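You operate a simulated robot arm through the tools that you are given. There is no shell and no other tool.

Carry out the task below with a simulated two-armed robot. There is one attempt and no reset: what you move stays moved.

## Task
Wake the tall frame, run the beam up to the white knob and park it again.
Fine: black main switch on, narrow door shut, On, Up till the beam halts, Return; press Off at the end.

Only the result counts: the job must be done as asked and must still hold three seconds after the hand-in. Knocking over, shifting, dropping, spilling or breaking anything else fails it.

## Robot
Two 7-joint arms with two-finger parallel grippers on one trunk that stands fixed in place. Base frame: the origin is at the foot of the trunk, x ahead of it, y to its left, z up. Lengths are in m, angles in degrees, forces in N, time in s.
The left shoulder is at [0.05, 0.209, 1.346], the right one opposite. With the tool pointing down near the work surface each hand reaches from about 0.1 to 0.6 m from the base axis, measured 20 degrees to its own side. Payload 4.4 kg a hand.
Tool frame (each hand has its own): the origin (TCP) lies between the finger pads and is the grasp point; the fingertips stand 0.023 m ahead of it; z points along the fingers, y is the line along which they close. The gripper opens to 0.094 m. The fingers are 0.038 m wide and 0.01 m thick; the gripper's body (0.054 by 0.096 m) begins 0.039 m behind the TCP.
Orientation is that of the tool frame in the base frame, as [roll, pitch, yaw] about the fixed x, y, z axes, in that order (R = Rz(yaw) Ry(pitch) Rx(roll)). With the fingers straight down and closing along the base's y, the tool's x points along the base's -x, its y along +y and its z along -z.

## Interface
- The arms move only by the tool drive_tool. It takes "left_rows", "right_rows" or both (then of equal length, played together; a hand with none holds still); each is a list of rows, each an object of numbers (a shift or turn left out is 0, a gripper value left out holds the last): "dx", "dy", "dz": the shift along the tool's x, y, z in m; "ax", "ay", "az": the turn, a rotation vector about the tool's x, y, z in rad; "fingers": the finger opening in m, from 0 to 0.094. In form: [{"dx": .., "dy": .., "dz": .., "ax": .., "ay": .., "az": .., "fingers": ..}, ...]. A call has 1 to 20 rows; each row shifts and turns the commanded pose from where the row before left it, along the tool's axes as they then stand. Each row takes 0.2 s and may step no farther than 0.05 m and 8.6 degrees from the row before; otherwise, or with a gripper value out of range, the whole call is refused. Where a pose cannot be reached the arm comes as near as it can. A force on the tool above 40 N (or 10 N above the force at the start of the call, whichever is more), or a blocked arm, ends the call early, and 0.2 s more pass. The fingers move at their own pace (about 0.108 m/s each) and stop on an object; they squeeze with about 45 N. The grip force told is the motor's: it shows also when the fingers shut on nothing. Time passes only in rows, and 0.2 s behind the last, so rows that do not move let the fingers close. It gives the time, the measured TCP pose, the force on the tool (base axes), the opening and the grip force at its end, in the units of the frame above (readings bear some noise), with the torque about the TCP (base axes, N m) and any sound that the robot's microphone picked up.
- Cameras (640 x 400 px; columns grow to the right, rows downward): "scene" is now at [0.1509, -0.0429, 1.5322]; the picture's right is [-0.47, -0.88, 0.00], its down [-0.37, 0.20, -0.91] and it looks along [0.80, -0.43, -0.42] (base axes); focal length 214 px, centre (320, 200). "left" rides on the left gripper at [0.087, -0.016, -0.074] in its tool frame; the picture's right is [0.18, 0.98, 0.00], its down [-0.58, 0.11, -0.81] and it looks along [-0.79, 0.15, 0.59] (tool axes); focal length 243 px, centre (320, 200). "right" rides on the right gripper at [0.086, 0.016, -0.074] in its tool frame; the picture's right is [-0.18, 0.98, 0.00], its down [-0.58, -0.11, -0.81] and it looks along [-0.79, -0.15, 0.59] (tool axes); focal length 243 px, centre (320, 200). There is no depth. A picture from a camera that has moved, and an enlarged one, comes with that camera's place and axes in the base frame and with its lens.
- grab_frame(camera): a new picture of that camera. No time passes.
- lift_body(by): slides the trunk up (or, below 0, down) by that many m; the arms and the scene camera ride with it, the base frame stays. It gives what a move gives, with no picture.
- aim_head(pan, tilt): turns the head with the scene camera to pan (to the left, within 80 degrees either way) and tilt (down, from -29 to 69), counted from straight ahead of the robot. It gives what a move gives.
- inspect(camera, box): a new picture of the part [left, top, right, bottom] of that camera's present view, enlarged. No time passes.
- job_done(): hands the job in; it is judged then, once.

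Places have to be worked out from the pictures, the camera data and where the tool is seen. Open the grippers and draw the arms clear of the work before you hand the job in, unless the task says otherwise.

The tools are called after "Call:" as a command line: name --argument value ..., lists and objects as JSON in quotes. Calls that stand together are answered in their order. drive_tool: Moves the arms, as the interface text tells. Its arguments: {"type":"object","properties":{"left_rows":{"type":"array"},"right_rows":{"type":"array"}},"required":[]} The other tools are called the same way: lift_body (by) slides the trunk up or down; aim_head (pan, tilt) turns the head that bears the scene camera; grab_frame (camera) takes a picture; inspect (camera, box) takes an enlarged picture of a part of a camera's view; job_done () hands the job in.

At the start:

```text
t: 0.0
left_tool_pos: [0.5593, -0.0383, 1.559]
left_ee_rot: [179.9, 0.0, -179.9]
left_ft_force: [1.2, 0.3, 0.2]
left_ft_torque: [-0.01, 0.0, 0.02]
left_opening: 0.094
left_gripper_force: 0.1
right_tool_pos: [0.3639, -0.4227, 1.5623]
right_ee_rot: [180.0, 0.0, -179.9]
right_ft_force: [-0.1, -0.7, -0.3]
right_ft_torque: [0.01, 0.01, 0.0]
right_opening: 0.0941
right_gripper_force: 0.0
trunk travel left (down, up): [-0.425, 0.138]
head pan, tilt: [-28.0, 25.0]
```

scene: 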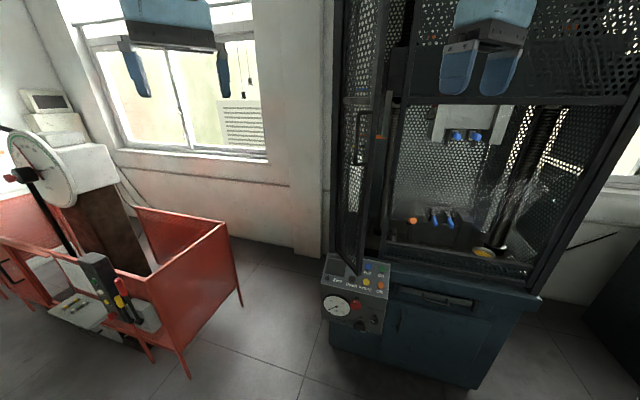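
right: 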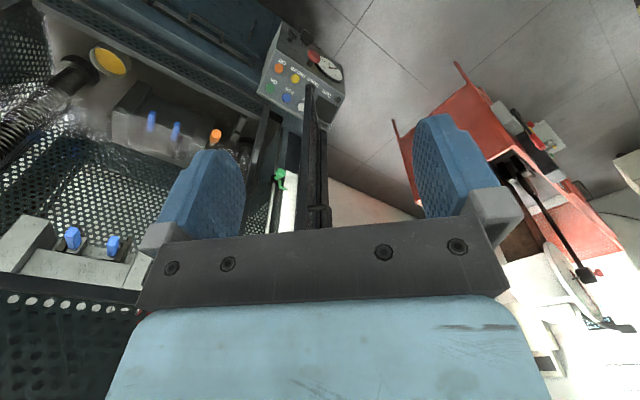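
left: 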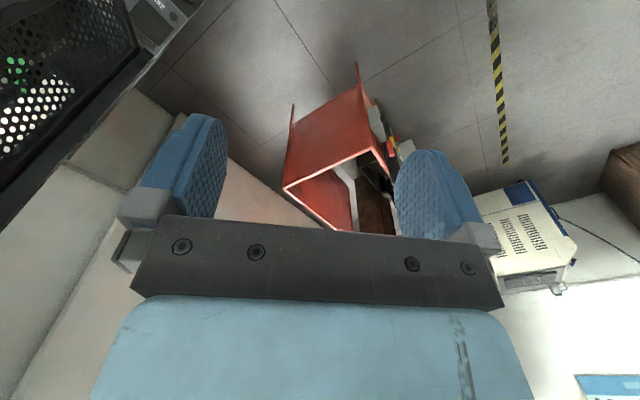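

I start by looking closely at the tall frame and its control panel in the scene view.

Call:
inspect --camera "scene" --box '[310, 240, 410, 350]'

Call:
inspect --camera "scene" --box '[320, 0, 560, 270]'

Call:
inspect --camera "right" --box '[220, 0, 400, 240]'

```text
3.64 times, centred on (360, 295) of scene
camera zoom: at [0.1509, -0.0429, 1.5322], right [-0.47, -0.88, 0.0], down [-0.37, 0.2, -0.91], along [0.8, -0.43, -0.42], focal length 780 px, centre (174, -146)
```

zoom: 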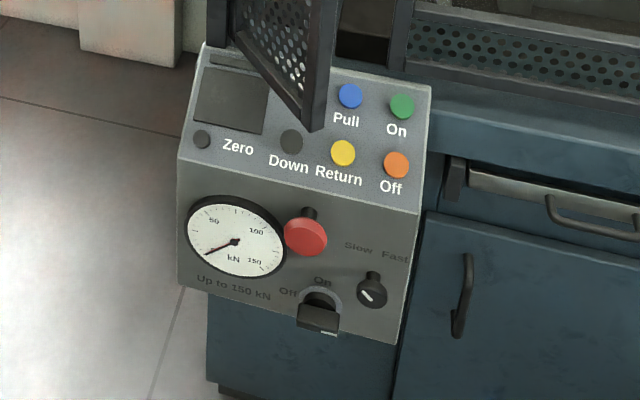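

```text
1.48 times, centred on (440, 135) of scene
camera zoom: at [0.1509, -0.0429, 1.5322], right [-0.47, -0.88, 0.0], down [-0.37, 0.2, -0.91], along [0.8, -0.43, -0.42], focal length 318 px, centre (142, 296)
```

zoom: 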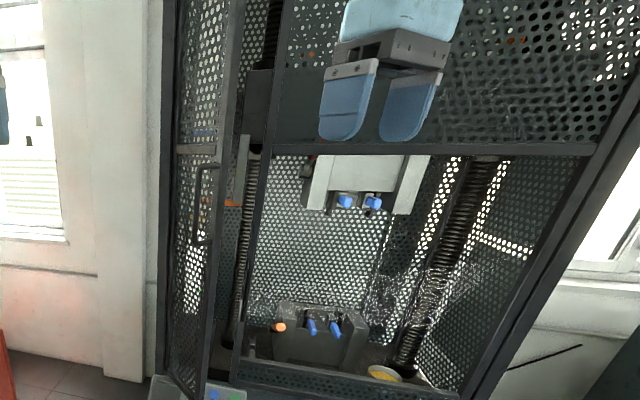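

```text
1.67 times, centred on (310, 120) of right
camera zoom: at [0.2763, -0.4078, 1.637], right [0.18, 0.98, 0.0], down [0.58, -0.11, 0.81], along [0.79, -0.15, -0.59], focal length 404 px, centre (337, 333)
```

zoom: 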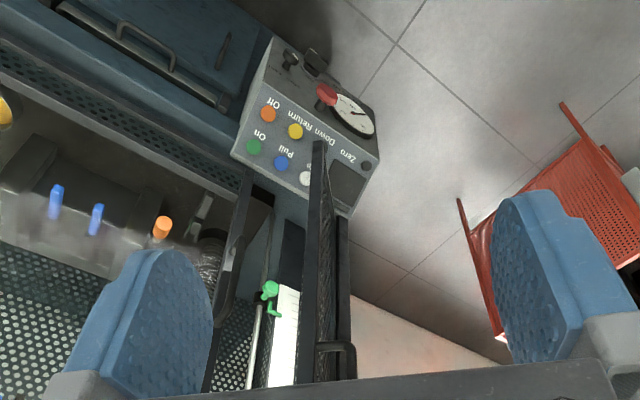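

The panel has a white Up button probably hidden behind the open door. I turn the head to see the frame higher up and more to the right.

Call:
aim_head --pan -40 --tilt 0

Call:
grab_frame --camera "scene"

```text
t: 0.9
left_tool_pos: [0.5584, -0.0382, 1.5584]
left_ee_rot: [-180.0, 0.1, -179.9]
left_ft_force: [0.1, -0.3, 0.6]
left_ft_torque: [0.02, 0.03, 0.0]
left_opening: 0.094
left_gripper_force: 0.1
right_tool_pos: [0.3639, -0.4243, 1.5625]
right_ee_rot: [-180.0, 0.1, -179.9]
right_ft_force: [0.8, -0.7, 0.2]
right_ft_torque: [0.04, -0.01, 0.0]
right_opening: 0.0939
right_gripper_force: 0.0
trunk travel left (down, up): [-0.425, 0.138]
head pan, tilt: [-40.0, 0.0]
```

```text
taken
camera scene: at [0.1386, -0.0574, 1.5724], right [-0.64, -0.77, 0.0], down [0.0, 0.0, -1.0], along [0.77, -0.64, 0.0], focal length 214 px, centre (320, 200)
```

scene: 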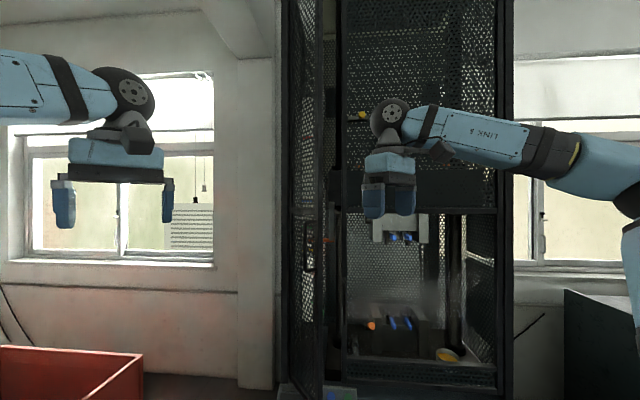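

I look down at the panel with more tilt, and at the beam region enlarged.

Call:
inspect --camera "scene" --box '[280, 60, 480, 400]'

Call:
aim_head --pan -30 --tilt 45

Call:
grab_frame --camera "scene"

```text
1.18 times, centred on (380, 230) of scene
camera zoom: at [0.1386, -0.0574, 1.5724], right [-0.64, -0.77, 0.0], down [0.0, 0.0, -1.0], along [0.77, -0.64, 0.0], focal length 252 px, centre (249, 165)
```

zoom: 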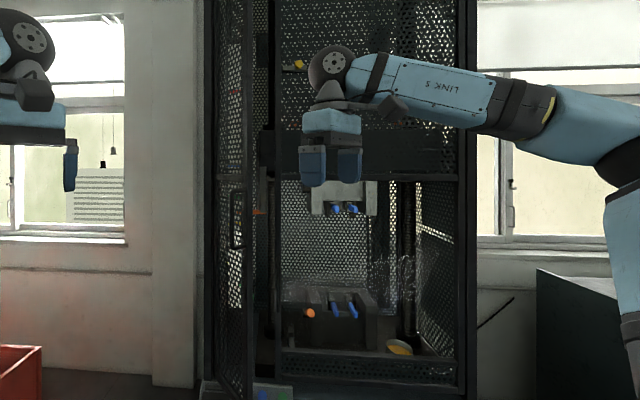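

```text
t: 2.0
left_tool_pos: [0.5602, -0.0374, 1.5587]
left_ee_rot: [180.0, 0.0, -179.9]
left_ft_force: [-0.1, 0.2, -0.9]
left_ft_torque: [-0.03, 0.0, 0.0]
left_opening: 0.0937
left_gripper_force: 0.1
right_tool_pos: [0.3645, -0.4243, 1.5627]
right_ee_rot: [180.0, 0.0, 179.9]
right_ft_force: [-0.3, -0.2, 0.3]
right_ft_torque: [0.01, 0.01, -0.02]
right_opening: 0.0939
right_gripper_force: 0.1
trunk travel left (down, up): [-0.425, 0.138]
head pan, tilt: [-30.0, 45.0]
```

```text
taken
camera scene: at [0.1401, -0.0403, 1.5016], right [-0.5, -0.87, 0.0], down [-0.61, 0.35, -0.71], along [0.61, -0.35, -0.71], focal length 214 px, centre (320, 200)
```

scene: 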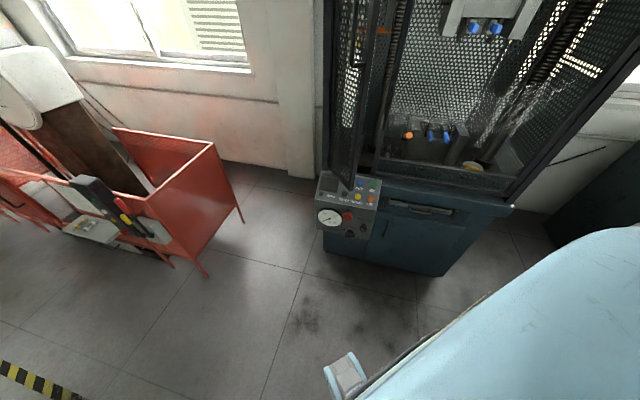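

Triangulating the On button from the two views gives about (0.695, -0.664, 0.815), and the machine front faces the robot along about (-0.7, 0.7). I aim the head squarely at the machine and take detailed crops of the door, the beam and the panel.

Call:
aim_head --pan -42 --tilt 25

Call:
grab_frame --camera "scene"

Call:
inspect --camera "scene" --box '[230, 0, 390, 150]'

Call:
inspect --camera "scene" --box '[230, 150, 390, 300]'

```text
t: 2.8
left_tool_pos: [0.5586, -0.0383, 1.5593]
left_ee_rot: [180.0, 0.0, -179.9]
left_ft_force: [-0.9, -0.7, -1.4]
left_ft_torque: [-0.04, 0.0, 0.01]
left_opening: 0.0938
left_gripper_force: 0.1
right_tool_pos: [0.3647, -0.4238, 1.5629]
right_ee_rot: [-179.9, -0.1, 180.0]
right_ft_force: [0.8, -0.6, 0.0]
right_ft_torque: [-0.03, 0.0, -0.03]
right_opening: 0.0941
right_gripper_force: 0.0
trunk travel left (down, up): [-0.425, 0.138]
head pan, tilt: [-42.0, 25.0]
```

```text
taken
camera scene: at [0.1381, -0.0612, 1.532], right [-0.67, -0.74, 0.0], down [-0.31, 0.28, -0.91], along [0.67, -0.61, -0.42], focal length 214 px, centre (320, 200)
```

scene: 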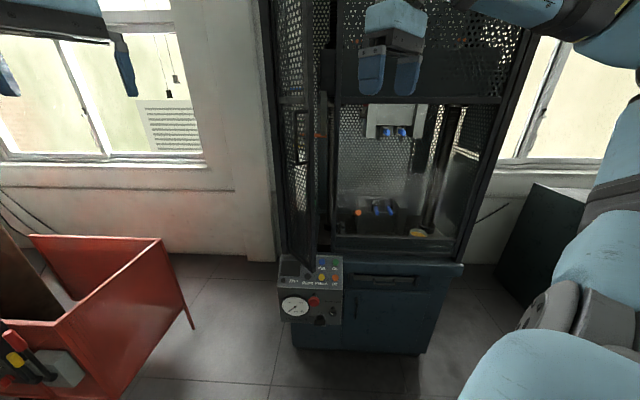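

```text
2.67 times, centred on (310, 75) of scene
camera zoom: at [0.1381, -0.0612, 1.532], right [-0.67, -0.74, 0.0], down [-0.31, 0.28, -0.91], along [0.67, -0.61, -0.42], focal length 572 px, centre (347, 533)
```

zoom: 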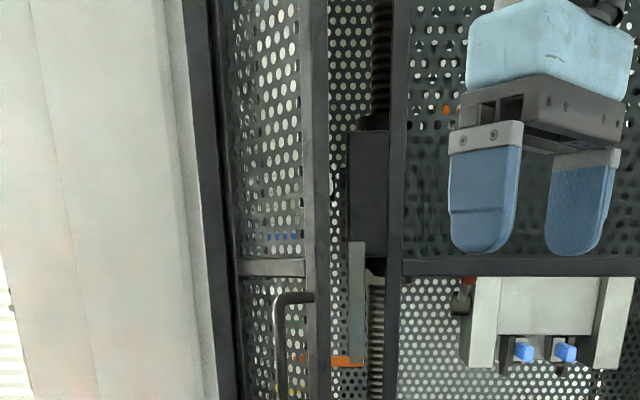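

```text
2.67 times, centred on (310, 225) of scene
camera zoom: at [0.1381, -0.0612, 1.532], right [-0.67, -0.74, 0.0], down [-0.31, 0.28, -0.91], along [0.67, -0.61, -0.42], focal length 572 px, centre (347, 133)
```

zoom: 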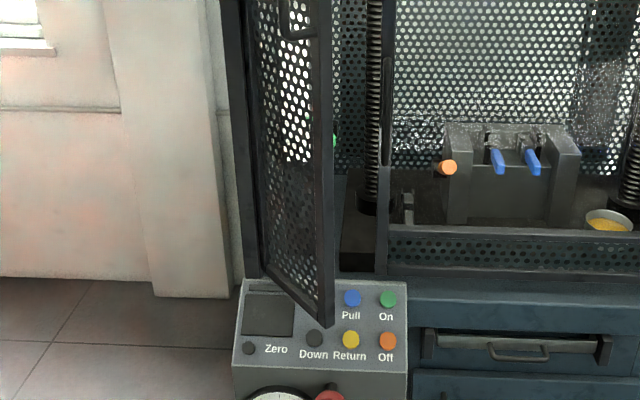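

The door is hinged on the left corner post and stands open roughly 40–60°, with its free bottom corner near (0.70, -0.52, 0.84). Before lowering the trunk I check the surroundings on the right, to the left and down by the robot.

Call:
aim_head --pan -80 --tilt 35

Call:
grab_frame --camera "scene"

Call:
aim_head --pan 10 --tilt 40

Call:
grab_frame --camera "scene"

```text
t: 3.9
left_tool_pos: [0.5591, -0.0379, 1.5593]
left_ee_rot: [-180.0, 0.0, -180.0]
left_ft_force: [0.0, -0.3, -0.2]
left_ft_torque: [-0.01, 0.0, -0.01]
left_opening: 0.094
left_gripper_force: 0.0
right_tool_pos: [0.363, -0.4234, 1.562]
right_ee_rot: [-179.9, 0.0, -179.9]
right_ft_force: [0.4, -0.2, 1.2]
right_ft_torque: [-0.02, 0.02, 0.03]
right_opening: 0.0944
right_gripper_force: 0.0
trunk travel left (down, up): [-0.425, 0.138]
head pan, tilt: [-80.0, 35.0]
```

```text
taken
camera scene: at [0.085, -0.0863, 1.5164], right [-0.98, -0.17, 0.0], down [-0.1, 0.56, -0.82], along [0.14, -0.81, -0.57], focal length 214 px, centre (320, 200)
```

scene: 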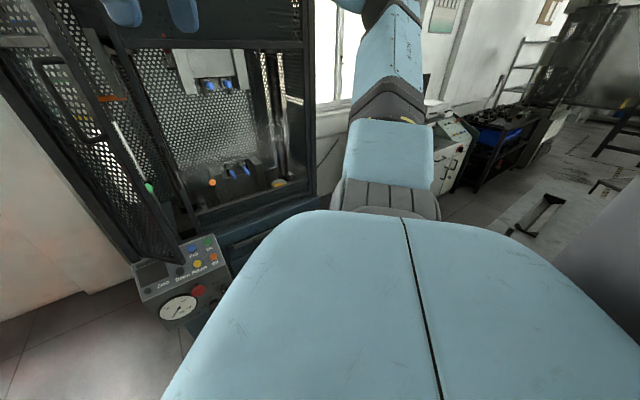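

```text
t: 5.5
left_tool_pos: [0.5589, -0.0382, 1.5591]
left_ee_rot: [-180.0, 0.0, -179.9]
left_ft_force: [0.1, 0.3, -0.1]
left_ft_torque: [0.01, -0.01, -0.02]
left_opening: 0.0939
left_gripper_force: 0.1
right_tool_pos: [0.3639, -0.4246, 1.5627]
right_ee_rot: [180.0, 0.0, 180.0]
right_ft_force: [-0.2, -0.2, -1.4]
right_ft_torque: [-0.01, 0.01, -0.02]
right_opening: 0.0943
right_gripper_force: 0.1
trunk travel left (down, up): [-0.425, 0.138]
head pan, tilt: [10.0, 40.0]
```

```text
taken
camera scene: at [0.1533, 0.0151, 1.5088], right [0.17, -0.98, 0.0], down [-0.63, -0.11, -0.77], along [0.75, 0.13, -0.64], focal length 214 px, centre (320, 200)
```

scene: 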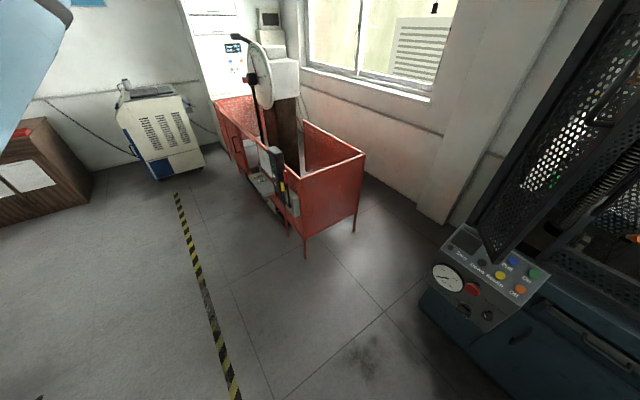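

The surroundings are clear, so I lower the trunk to bring the right shoulder closer to panel height, and look again.

Call:
lift_body --by -0.3

Call:
aim_head --pan -42 --tilt 20

Call:
grab_frame --camera "scene"

Call:
inspect --camera "scene" --box '[250, 170, 378, 250]'

Call:
grab_frame --camera "right"

```text
t: 8.5
left_tool_pos: [0.5585, -0.0384, 1.2592]
left_ee_rot: [180.0, 0.0, -179.8]
left_ft_force: [-0.3, -0.6, 0.1]
left_ft_torque: [0.0, -0.01, 0.01]
left_opening: 0.0942
left_gripper_force: 0.1
right_tool_pos: [0.3635, -0.4252, 1.2627]
right_ee_rot: [-179.9, 0.0, 179.9]
right_ft_force: [0.3, 0.7, -0.4]
right_ft_torque: [0.0, 0.0, -0.04]
right_opening: 0.094
right_gripper_force: 0.1
trunk travel left (down, up): [-0.125, 0.438]
head pan, tilt: [10.0, 40.0]
```

```text
t: 9.7
left_tool_pos: [0.5587, -0.0378, 1.2597]
left_ee_rot: [179.9, 0.0, -179.8]
left_ft_force: [0.4, -0.2, 0.8]
left_ft_torque: [-0.03, -0.04, -0.02]
left_opening: 0.0941
left_gripper_force: 0.0
right_tool_pos: [0.3639, -0.4236, 1.2628]
right_ee_rot: [-180.0, 0.0, -179.9]
right_ft_force: [0.4, 0.1, 0.1]
right_ft_torque: [-0.02, -0.01, -0.02]
right_opening: 0.0936
right_gripper_force: 0.0
trunk travel left (down, up): [-0.125, 0.438]
head pan, tilt: [-42.0, 20.0]
```

```text
taken
camera scene: at [0.1389, -0.0619, 1.2402], right [-0.67, -0.74, 0.0], down [-0.25, 0.23, -0.94], along [0.7, -0.63, -0.34], focal length 214 px, centre (320, 200)
```

scene: 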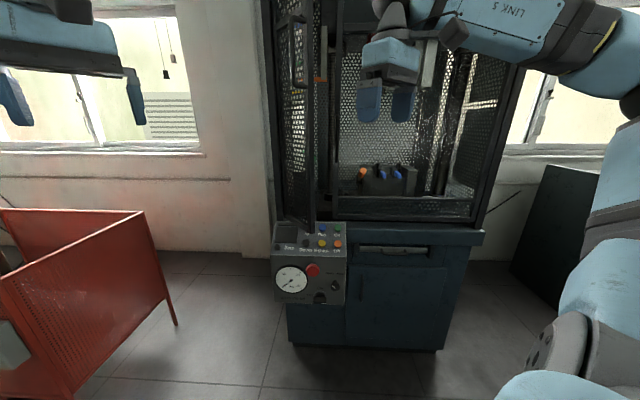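

```text
5.00 times, centred on (314, 210) of scene
camera zoom: at [0.1389, -0.0619, 1.2402], right [-0.67, -0.74, 0.0], down [-0.25, 0.23, -0.94], along [0.7, -0.63, -0.34], focal length 1072 px, centre (350, 150)
```

zoom: 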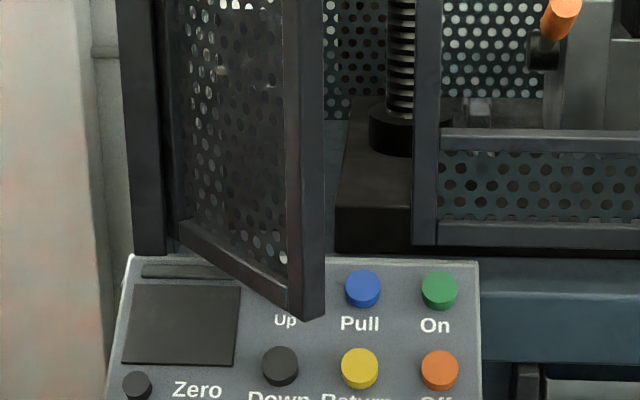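

```text
taken
camera right: at [0.2763, -0.4078, 1.337], right [0.18, 0.98, 0.0], down [0.58, -0.11, 0.81], along [0.79, -0.15, -0.59], focal length 243 px, centre (320, 200)
```

right: 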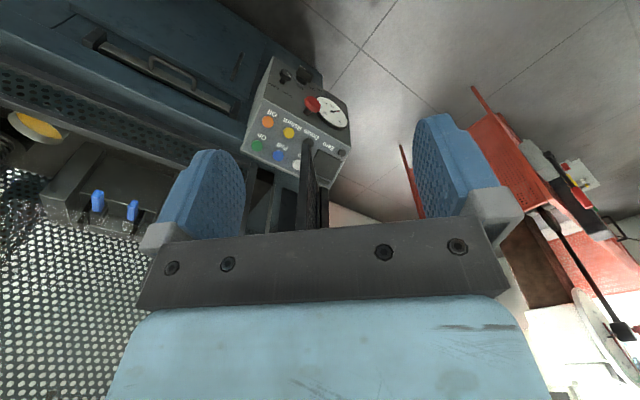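

The panel is now nicely seen; the sloped button face tilts about 45°. I zoom on the lower face with the main switch and on the beam/knob region.

Call:
inspect --camera "scene" --box '[262, 235, 358, 310]'

Call:
inspect --camera "scene" --box '[270, 0, 440, 110]'

Call:
inspect --camera "right" --box '[220, 40, 380, 140]'

Call:
aim_head --pan -42 --tilt -20

Call:
grab_frame --camera "scene"

```text
5.33 times, centred on (310, 272) of scene
camera zoom: at [0.1389, -0.0619, 1.2402], right [-0.67, -0.74, 0.0], down [-0.25, 0.23, -0.94], along [0.7, -0.63, -0.34], focal length 1144 px, centre (373, -187)
```

zoom: 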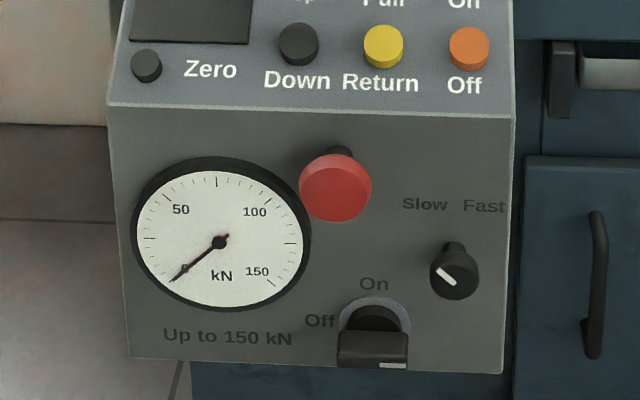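

```text
3.64 times, centred on (355, 55) of scene
camera zoom: at [0.1389, -0.0619, 1.2402], right [-0.67, -0.74, 0.0], down [-0.25, 0.23, -0.94], along [0.7, -0.63, -0.34], focal length 780 px, centre (193, 727)
```

zoom: 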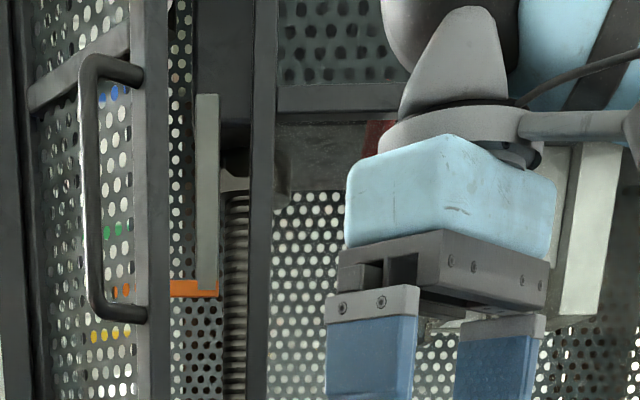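

```text
4.00 times, centred on (300, 90) of right
camera zoom: at [0.2763, -0.4078, 1.337], right [0.18, 0.98, 0.0], down [0.58, -0.11, 0.81], along [0.79, -0.15, -0.59], focal length 970 px, centre (400, 640)
```

zoom: 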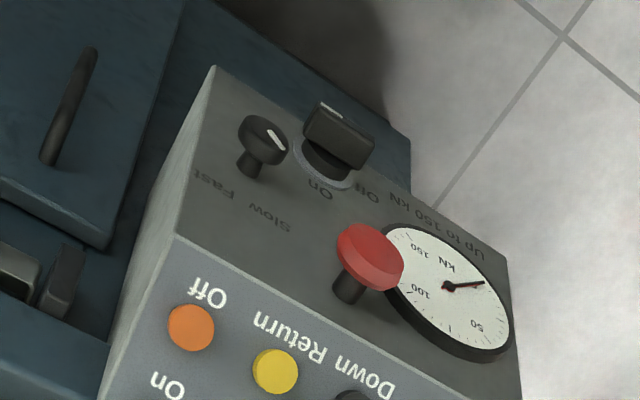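

```text
t: 10.8
left_tool_pos: [0.5586, -0.037, 1.2598]
left_ee_rot: [-180.0, 0.0, -179.9]
left_ft_force: [-0.3, 1.2, -0.1]
left_ft_torque: [0.0, 0.01, 0.0]
left_opening: 0.094
left_gripper_force: 0.0
right_tool_pos: [0.3637, -0.4242, 1.2638]
right_ee_rot: [180.0, 0.0, -180.0]
right_ft_force: [-0.1, 0.6, -0.3]
right_ft_torque: [0.01, 0.01, -0.01]
right_opening: 0.0942
right_gripper_force: 0.1
trunk travel left (down, up): [-0.125, 0.438]
head pan, tilt: [-42.0, -20.0]
```

```text
taken
camera scene: at [0.1261, -0.0505, 1.3017], right [-0.67, -0.74, 0.0], down [0.25, -0.23, -0.94], along [0.7, -0.63, 0.34], focal length 214 px, centre (320, 200)
```

scene: 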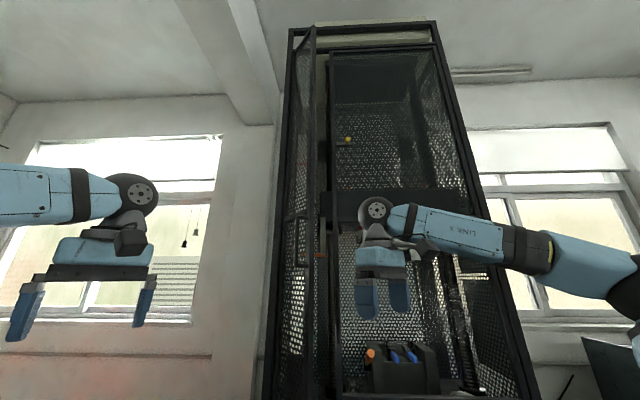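

The main switch is a rotary bar handle on the front face of the panel, near (0.70, -0.56, 0.50), with Off to the left and On at the top. I yaw and pitch the right hand to face the panel so its camera can look from close up.

Call:
drive_tool --right_rows '[{"az": 0.15}, {"az": 0.15}, {"az": 0.15}, {"az": 0.15}, {"az": 0.15}, {"ay": -0.15}, {"ay": -0.15}, {"ay": -0.15}, {"ay": -0.15}, {"ay": -0.15}]'

Call:
aim_head --pan -42 --tilt 15

Call:
grab_frame --camera "scene"

Call:
grab_frame --camera "right"

```text
t: 13.0
left_tool_pos: [0.558, -0.0389, 1.2604]
left_ee_rot: [-180.0, 0.1, -179.9]
left_ft_force: [-0.7, -0.4, -0.4]
left_ft_torque: [-0.01, -0.01, 0.01]
left_opening: 0.0942
left_gripper_force: 0.0
right_tool_pos: [0.3626, -0.4241, 1.2639]
right_ee_rot: [-179.9, 43.1, 137.2]
right_ft_force: [-0.4, 0.3, -0.2]
right_ft_torque: [-0.01, 0.01, 0.01]
right_opening: 0.094
right_gripper_force: 0.1
trunk travel left (down, up): [-0.125, 0.438]
head pan, tilt: [-42.0, -20.0]
```

```text
t: 14.0
left_tool_pos: [0.5589, -0.0386, 1.2592]
left_ee_rot: [180.0, 0.1, -179.9]
left_ft_force: [-0.3, 0.1, 0.2]
left_ft_torque: [0.0, -0.01, 0.02]
left_opening: 0.094
left_gripper_force: 0.1
right_tool_pos: [0.3634, -0.4241, 1.2642]
right_ee_rot: [-180.0, 42.9, 137.1]
right_ft_force: [-0.6, 0.5, -0.6]
right_ft_torque: [0.0, 0.04, -0.03]
right_opening: 0.0941
right_gripper_force: 0.1
trunk travel left (down, up): [-0.125, 0.438]
head pan, tilt: [-42.0, 15.0]
```

```text
taken
camera scene: at [0.139, -0.0621, 1.2484], right [-0.67, -0.74, 0.0], down [-0.19, 0.17, -0.97], along [0.72, -0.65, -0.26], focal length 214 px, centre (320, 200)
```

scene: 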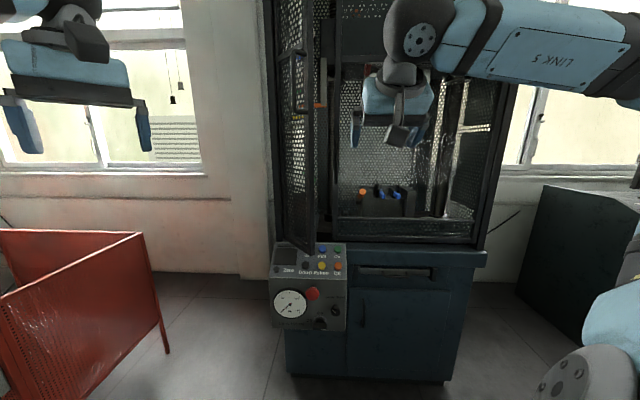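

```text
taken
camera right: at [0.2901, -0.3341, 1.2587], right [0.77, 0.63, 0.13], down [-0.16, 0.0, 0.99], along [0.62, -0.78, 0.11], focal length 243 px, centre (320, 200)
```

right: 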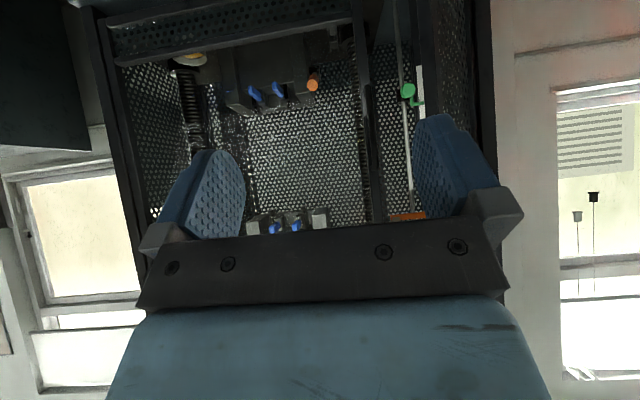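

The tool now points forward-down. I measure the machine's orientation more exactly with zooms of the ledge and base edges in the scene view.

Call:
inspect --camera "scene" --box '[340, 215, 500, 315]'

Call:
inspect --camera "scene" --box '[260, 230, 356, 290]'

Call:
inspect --camera "scene" --box '[260, 270, 356, 330]'

```text
4.00 times, centred on (420, 265) of scene
camera zoom: at [0.139, -0.0621, 1.2484], right [-0.67, -0.74, 0.0], down [-0.19, 0.17, -0.97], along [0.72, -0.65, -0.26], focal length 858 px, centre (-80, -60)
```

zoom: 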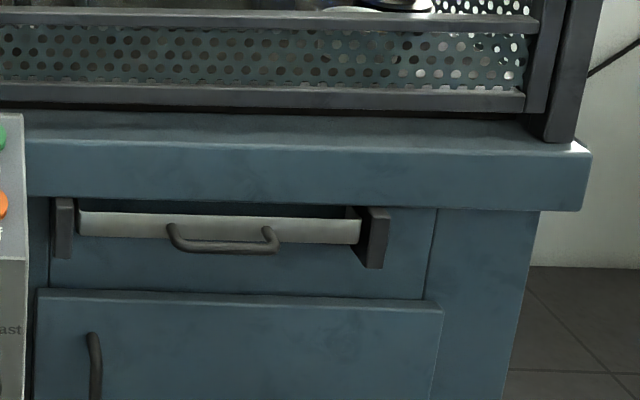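

```text
6.67 times, centred on (308, 260) of scene
camera zoom: at [0.139, -0.0621, 1.2484], right [-0.67, -0.74, 0.0], down [-0.19, 0.17, -0.97], along [0.72, -0.65, -0.26], focal length 1430 px, centre (400, -200)
```

zoom: 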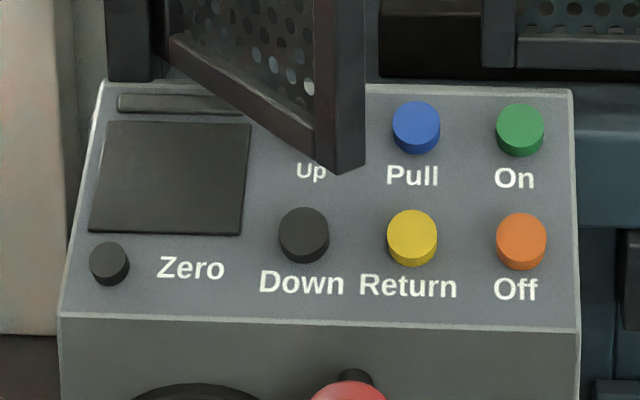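

```text
6.67 times, centred on (308, 300) of scene
camera zoom: at [0.139, -0.0621, 1.2484], right [-0.67, -0.74, 0.0], down [-0.19, 0.17, -0.97], along [0.72, -0.65, -0.26], focal length 1430 px, centre (400, -467)
```

zoom: 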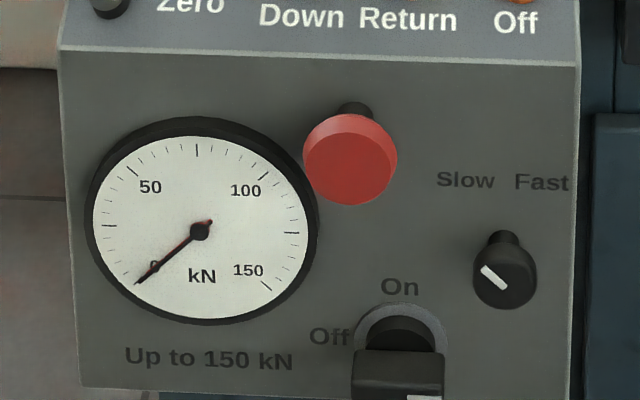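

The ledge and panel edges show the machine turned exactly 45°. Next I zoom on the main switch handle, then lower the trunk fully and bring the right hand's camera down to look at the switch from nearer.

Call:
inspect --camera "scene" --box '[295, 305, 343, 335]'

Call:
lift_body --by -0.12

Call:
inspect --camera "scene" --box '[270, 210, 366, 310]'

```text
13.33 times, centred on (319, 320) of scene
camera zoom: at [0.139, -0.0621, 1.2484], right [-0.67, -0.74, 0.0], down [-0.19, 0.17, -0.97], along [0.72, -0.65, -0.26], focal length 2860 px, centre (333, -1400)
```

zoom: 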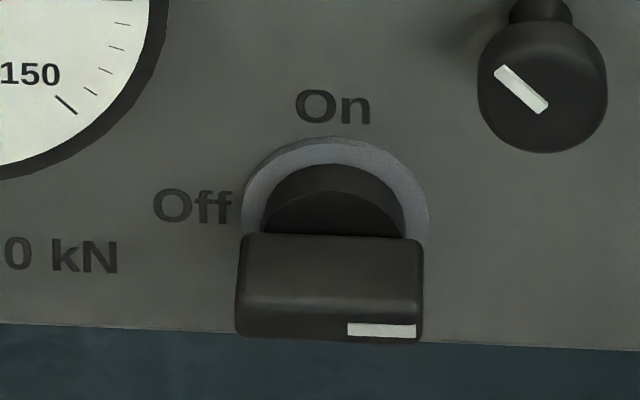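

```text
t: 15.5
left_tool_pos: [0.5585, -0.0384, 1.139]
left_ee_rot: [180.0, 0.0, -179.8]
left_ft_force: [-0.2, 0.8, -0.3]
left_ft_torque: [-0.03, -0.03, -0.01]
left_opening: 0.0941
left_gripper_force: 0.1
right_tool_pos: [0.3643, -0.4235, 1.1425]
right_ee_rot: [180.0, 43.1, 137.1]
right_ft_force: [0.1, -0.6, -0.4]
right_ft_torque: [-0.04, 0.0, 0.0]
right_opening: 0.0943
right_gripper_force: 0.0
trunk travel left (down, up): [-0.005, 0.558]
head pan, tilt: [-42.0, 15.0]
```

```text
4.00 times, centred on (318, 260) of scene
camera zoom: at [0.1388, -0.062, 1.1284], right [-0.67, -0.74, 0.0], down [-0.19, 0.17, -0.97], along [0.72, -0.65, -0.26], focal length 858 px, centre (328, -40)
```

zoom: 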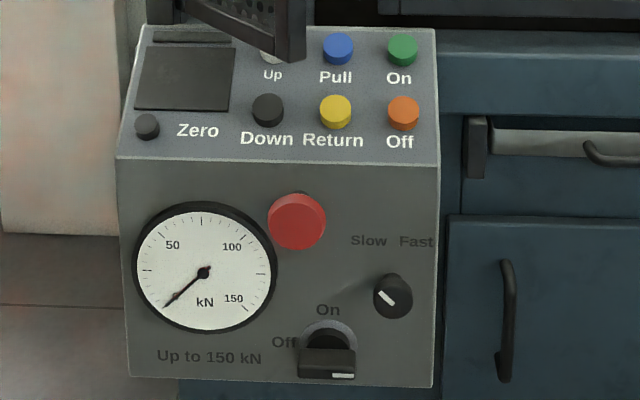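

The handle is a horizontal bar (~58 mm long, ~16 mm thick) with its white line pointing to the right. I now pitch the right hand to level, pointing straight at the panel face.

Call:
drive_tool --right_rows '[{"ay": -0.14}, {"ay": -0.14}, {"ay": -0.14}, {"ay": -0.14}, {"ay": -0.14}, {"ay": -0.12}, {"ax": 0.037}, {}]'

Call:
grab_frame --camera "right"

Call:
grab_frame --camera "scene"

```text
t: 17.3
left_tool_pos: [0.5592, -0.038, 1.1384]
left_ee_rot: [179.9, 0.0, -179.9]
left_ft_force: [0.2, -0.1, 0.6]
left_ft_torque: [-0.01, 0.01, 0.01]
left_opening: 0.094
left_gripper_force: 0.1
right_tool_pos: [0.3639, -0.4236, 1.143]
right_ee_rot: [-17.8, 90.0, -62.8]
right_ft_force: [0.2, 0.2, 0.0]
right_ft_torque: [-0.02, 0.01, 0.01]
right_opening: 0.0939
right_gripper_force: 0.1
trunk travel left (down, up): [-0.005, 0.558]
head pan, tilt: [-42.0, 15.0]
```

```text
taken
camera right: at [0.3219, -0.3595, 1.0564], right [0.7, 0.69, 0.18], down [-0.65, 0.49, 0.58], along [0.31, -0.52, 0.79], focal length 243 px, centre (320, 200)
```

right: 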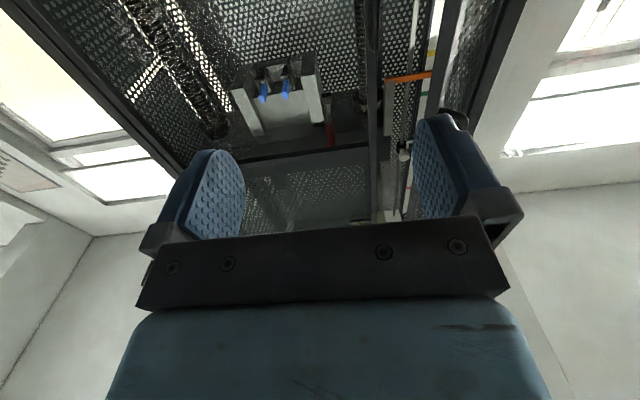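

```text
taken
camera scene: at [0.139, -0.0622, 1.1283], right [-0.67, -0.74, 0.0], down [-0.19, 0.17, -0.97], along [0.72, -0.65, -0.26], focal length 214 px, centre (320, 200)
```

scene: 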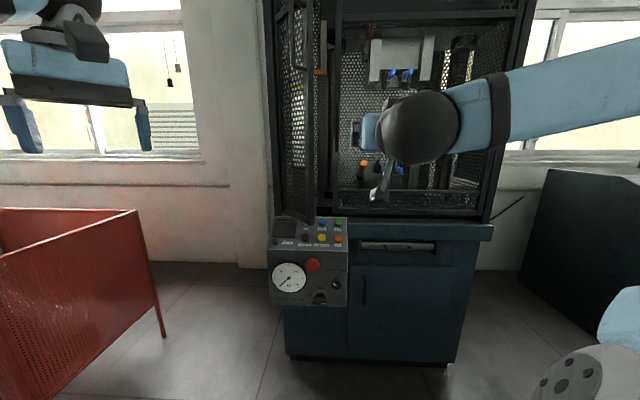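

The hand now points exactly along the machine's inward normal (azimuth -45°). I use this upward view to look for the white knob on the limit rod.

Call:
inspect --camera "right" --box '[370, 0, 470, 130]'

Call:
inspect --camera "scene" --box '[262, 0, 390, 130]'

```text
3.08 times, centred on (420, 65) of right
camera zoom: at [0.3219, -0.3595, 1.0564], right [0.7, 0.69, 0.18], down [-0.65, 0.49, 0.58], along [0.31, -0.52, 0.79], focal length 746 px, centre (12, 615)
```

zoom: 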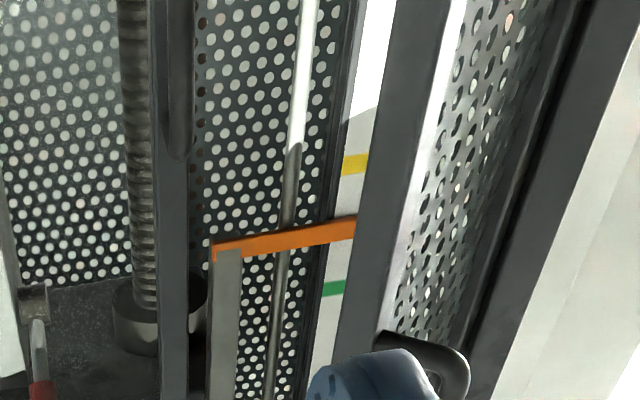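

```text
3.08 times, centred on (326, 65) of scene
camera zoom: at [0.139, -0.0622, 1.1283], right [-0.67, -0.74, 0.0], down [-0.19, 0.17, -0.97], along [0.72, -0.65, -0.26], focal length 660 px, centre (302, 615)
```

zoom: 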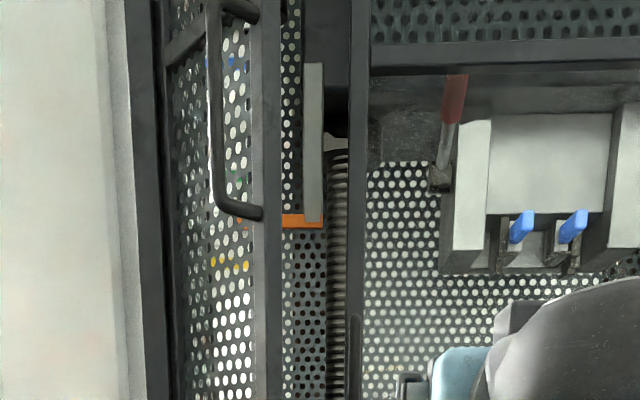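

The orange arm on the beam rides along a rod and a coloured scale; the knobs sit further up. I bring the right hand down and forward toward a standoff in front of the main switch, in two stages.

Call:
drive_tool --right_rows '[{"dx": 0.0454, "dy": 0.0096, "dz": 0.005}, {"dx": 0.0454, "dy": 0.0096, "dz": 0.005}, {"dx": 0.0454, "dy": 0.0096, "dz": 0.005}, {"dx": 0.0454, "dy": 0.0096, "dz": 0.005}, {"dx": 0.0454, "dy": 0.0096, "dz": 0.005}, {"dx": 0.0454, "dy": 0.0096, "dz": 0.005}, {"dx": 0.0454, "dy": 0.0096, "dz": 0.005}]'

Call:
grab_frame --camera "scene"

```text
t: 18.9
left_tool_pos: [0.5597, -0.037, 1.1388]
left_ee_rot: [179.9, 0.0, -179.9]
left_ft_force: [0.2, 0.0, 0.4]
left_ft_torque: [0.02, 0.01, 0.01]
left_opening: 0.0941
left_gripper_force: 0.0
right_tool_pos: [0.4818, -0.402, 0.8498]
right_ee_rot: [154.1, 89.8, 109.1]
right_ft_force: [0.4, -0.1, 0.4]
right_ft_torque: [0.02, 0.01, -0.01]
right_opening: 0.0938
right_gripper_force: 0.1
right hand out of reach, approached as far as the arm can: row 1, 2, 3, 4
trunk travel left (down, up): [-0.005, 0.558]
head pan, tilt: [-42.0, 15.0]
```

```text
taken
camera scene: at [0.1396, -0.0624, 1.1282], right [-0.67, -0.74, 0.0], down [-0.19, 0.17, -0.97], along [0.72, -0.65, -0.26], focal length 214 px, centre (320, 200)
```

scene: 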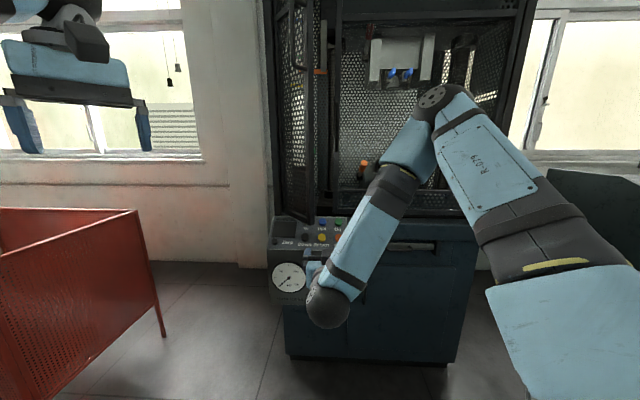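

The arm had to reconfigure through an awkward zone and ended a little off the commanded place. I let it settle and read the pose.

Call:
drive_tool --right_rows '[{}, {}]'

Call:
grab_frame --camera "right"

```text
t: 19.5
left_tool_pos: [0.5584, -0.0382, 1.1389]
left_ee_rot: [180.0, 0.0, -179.9]
left_ft_force: [0.6, 0.0, -0.2]
left_ft_torque: [0.02, -0.02, -0.01]
left_opening: 0.0941
left_gripper_force: 0.0
right_tool_pos: [0.481, -0.4034, 0.8506]
right_ee_rot: [168.7, 89.9, 123.6]
right_ft_force: [0.4, 0.1, 0.3]
right_ft_torque: [-0.02, 0.02, 0.02]
right_opening: 0.0939
right_gripper_force: 0.1
trunk travel left (down, up): [-0.005, 0.558]
head pan, tilt: [-42.0, 15.0]
```

```text
taken
camera right: at [0.4387, -0.3384, 0.765], right [0.7, 0.69, 0.18], down [-0.65, 0.49, 0.58], along [0.31, -0.52, 0.79], focal length 243 px, centre (320, 200)
```

right: 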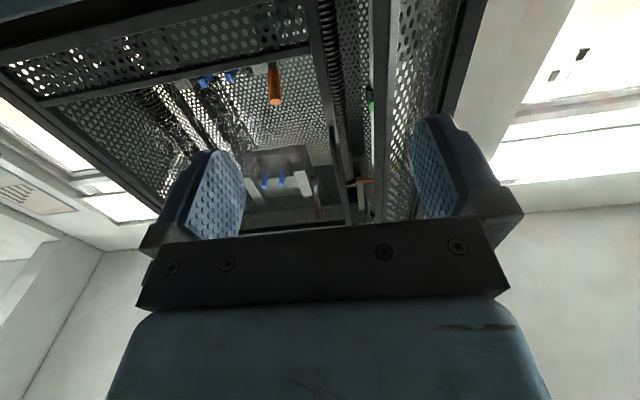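

The pose is well known now, with the orientation right. I continue down to in front of the main switch, at about 0.14 m standoff.

Call:
drive_tool --right_rows '[{"dx": 0.0429, "dy": 0.0048, "dz": 0.0119}, {"dx": 0.0429, "dy": 0.0048, "dz": 0.0119}, {"dx": 0.0429, "dy": 0.0048, "dz": 0.0119}, {"dx": 0.0429, "dy": 0.0048, "dz": 0.0119}]'

Call:
grab_frame --camera "scene"

Call:
grab_frame --camera "right"

```text
t: 20.5
left_tool_pos: [0.5582, -0.0376, 1.14]
left_ee_rot: [180.0, 0.1, -179.9]
left_ft_force: [0.4, 0.0, 0.2]
left_ft_torque: [-0.02, 0.0, 0.0]
left_opening: 0.0943
left_gripper_force: 0.1
right_tool_pos: [0.525, -0.4331, 0.6987]
right_ee_rot: [157.5, 89.9, 112.3]
right_ft_force: [-0.5, -0.5, 0.3]
right_ft_torque: [0.03, -0.03, -0.01]
right_opening: 0.0939
right_gripper_force: 0.2
right hand out of reach, approached as far as the arm can: row 4
trunk travel left (down, up): [-0.005, 0.558]
head pan, tilt: [-42.0, 15.0]
```

```text
taken
camera scene: at [0.1386, -0.0619, 1.1285], right [-0.67, -0.74, 0.0], down [-0.19, 0.17, -0.97], along [0.72, -0.65, -0.26], focal length 214 px, centre (320, 200)
```

scene: 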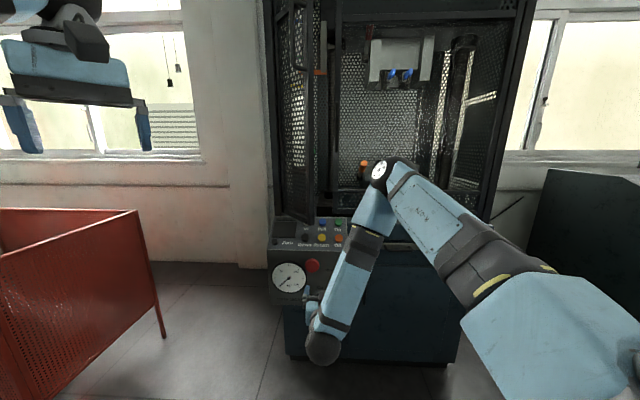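

```text
taken
camera right: at [0.4836, -0.3686, 0.6127], right [0.7, 0.69, 0.18], down [-0.65, 0.49, 0.58], along [0.31, -0.53, 0.79], focal length 243 px, centre (320, 200)
```

right: 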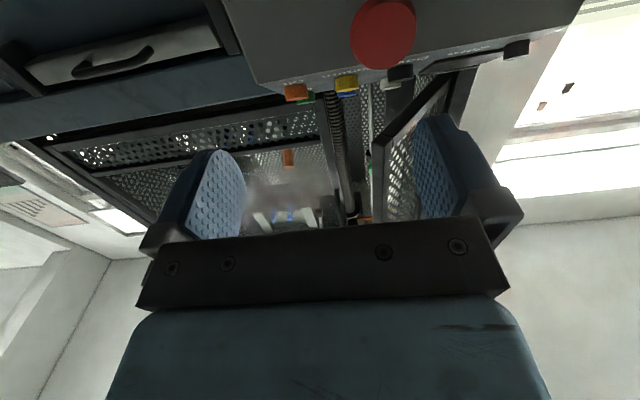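

The arm hits a joint limit in this posture (wrist bent hard). The bar needs vertical finger closing anyway, so I back off slightly and try rolling the hand 90° to see which roll the arm likes.

Call:
drive_tool --right_rows '[{"dx": -0.02, "az": -0.14}, {"az": -0.143}, {"az": -0.143}, {"az": -0.143}, {"az": -0.143}, {"az": -0.143}, {"az": -0.143}, {"az": -0.143}, {"az": -0.143}, {"az": -0.143}, {"az": -0.143}]'

Call:
grab_frame --camera "scene"

Call:
grab_frame --camera "right"

```text
t: 22.9
left_tool_pos: [0.5576, -0.0382, 1.1388]
left_ee_rot: [180.0, 0.1, -179.9]
left_ft_force: [-0.2, 0.3, 0.0]
left_ft_torque: [0.02, 0.06, 0.01]
left_opening: 0.094
left_gripper_force: 0.1
right_tool_pos: [0.5248, -0.4327, 0.7184]
right_ee_rot: [-90.1, -0.2, -135.2]
right_ft_force: [-0.9, -1.0, 0.4]
right_ft_torque: [-0.01, 0.03, 0.01]
right_opening: 0.0938
right_gripper_force: 0.1
trunk travel left (down, up): [-0.005, 0.558]
head pan, tilt: [-42.0, 15.0]
```

```text
taken
camera scene: at [0.139, -0.0621, 1.1283], right [-0.67, -0.74, 0.0], down [-0.19, 0.17, -0.97], along [0.72, -0.65, -0.26], focal length 214 px, centre (320, 200)
```

scene: 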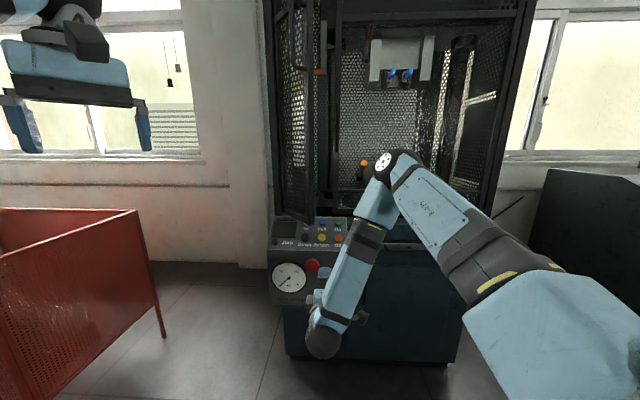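

```text
taken
camera right: at [0.4112, -0.4415, 0.7015], right [0.13, 0.13, -0.98], down [-0.16, 0.98, 0.11], along [0.98, 0.14, 0.15], focal length 243 px, centre (320, 200)
```

right: 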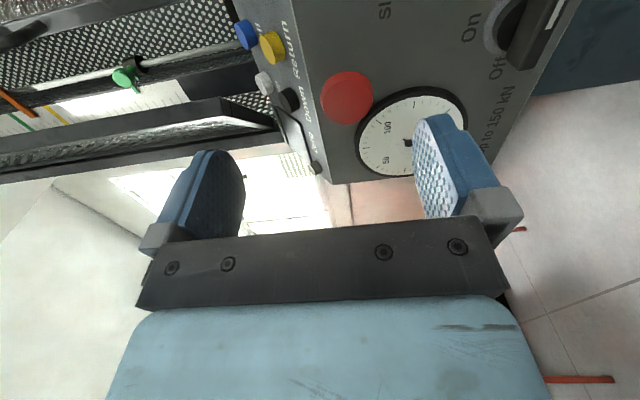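

The roll to tool-y-down works here. Now I try descending (tool y is down) to switch height while shifting slightly left.

Call:
drive_tool --right_rows '[{"dy": 0.04, "dx": -0.005, "dz": 0.005}, {"dy": 0.04, "dx": -0.005, "dz": 0.005}, {"dy": 0.04, "dx": -0.005, "dz": 0.005}, {"dy": 0.04, "dx": -0.005, "dz": 0.005}, {"dy": 0.04, "dx": -0.005, "dz": 0.005}]'

Call:
grab_frame --camera "scene"

Call:
grab_frame --camera "right"

```text
t: 24.1
left_tool_pos: [0.5588, -0.0378, 1.1392]
left_ee_rot: [-180.0, 0.0, -180.0]
left_ft_force: [-0.7, -1.1, -0.4]
left_ft_torque: [0.02, -0.04, 0.03]
left_opening: 0.0939
left_gripper_force: 0.0
right_tool_pos: [0.5414, -0.4958, 0.6717]
right_ee_rot: [-90.1, 0.2, -135.1]
right_ft_force: [0.4, 0.0, -0.7]
right_ft_torque: [0.01, -0.02, -0.01]
right_opening: 0.0941
right_gripper_force: 0.0
right hand out of reach, approached as far as the arm can: row 1, 2, 3, 4, 5
trunk travel left (down, up): [-0.005, 0.558]
head pan, tilt: [-42.0, 15.0]
```

```text
taken
camera scene: at [0.139, -0.0622, 1.1283], right [-0.67, -0.74, 0.0], down [-0.19, 0.17, -0.97], along [0.72, -0.65, -0.26], focal length 214 px, centre (320, 200)
```

scene: 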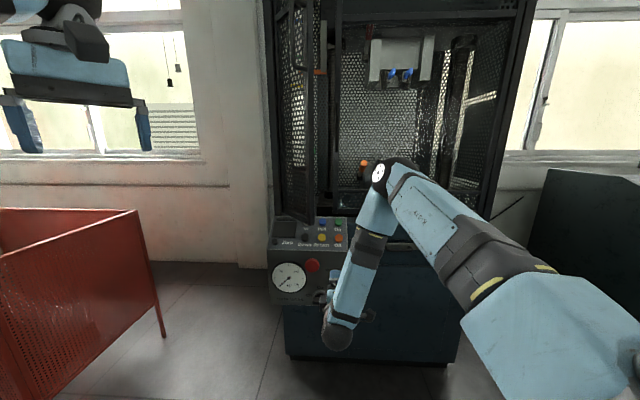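

```text
taken
camera right: at [0.4282, -0.504, 0.6565], right [0.13, 0.13, -0.98], down [-0.16, 0.98, 0.11], along [0.98, 0.14, 0.15], focal length 243 px, centre (320, 200)
```

right: 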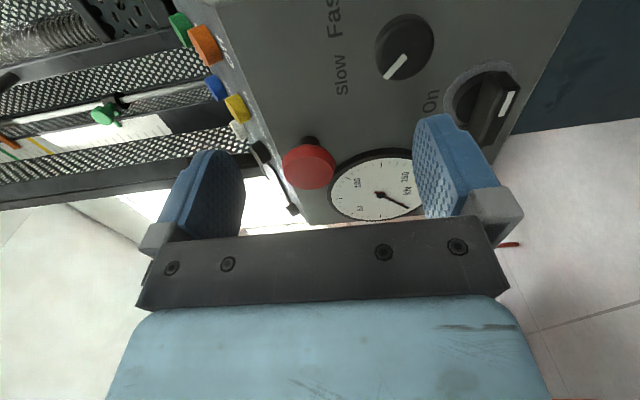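

The arm cannot hold a level tool this low in that posture. Before changing the approach I zoom on the switch and panel from this nearby camera.

Call:
inspect --camera "right" --box '[320, 0, 560, 150]'

Call:
inspect --camera "right" --box '[160, 0, 360, 220]'

```text
2.67 times, centred on (440, 75) of right
camera zoom: at [0.4282, -0.504, 0.6565], right [0.13, 0.13, -0.98], down [-0.16, 0.98, 0.11], along [0.98, 0.14, 0.15], focal length 647 px, centre (0, 533)
```

zoom: 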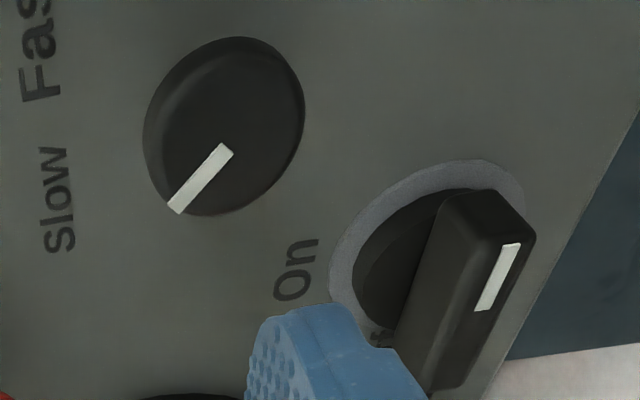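

```text
1.82 times, centred on (260, 110) of right
camera zoom: at [0.4282, -0.504, 0.6565], right [0.13, 0.13, -0.98], down [-0.16, 0.98, 0.11], along [0.98, 0.14, 0.15], focal length 441 px, centre (429, 364)
```

zoom: 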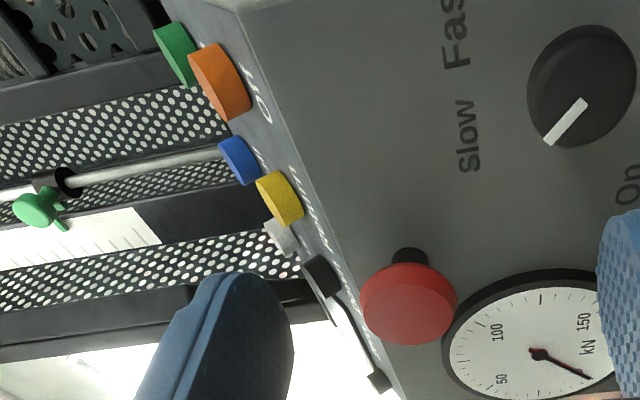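

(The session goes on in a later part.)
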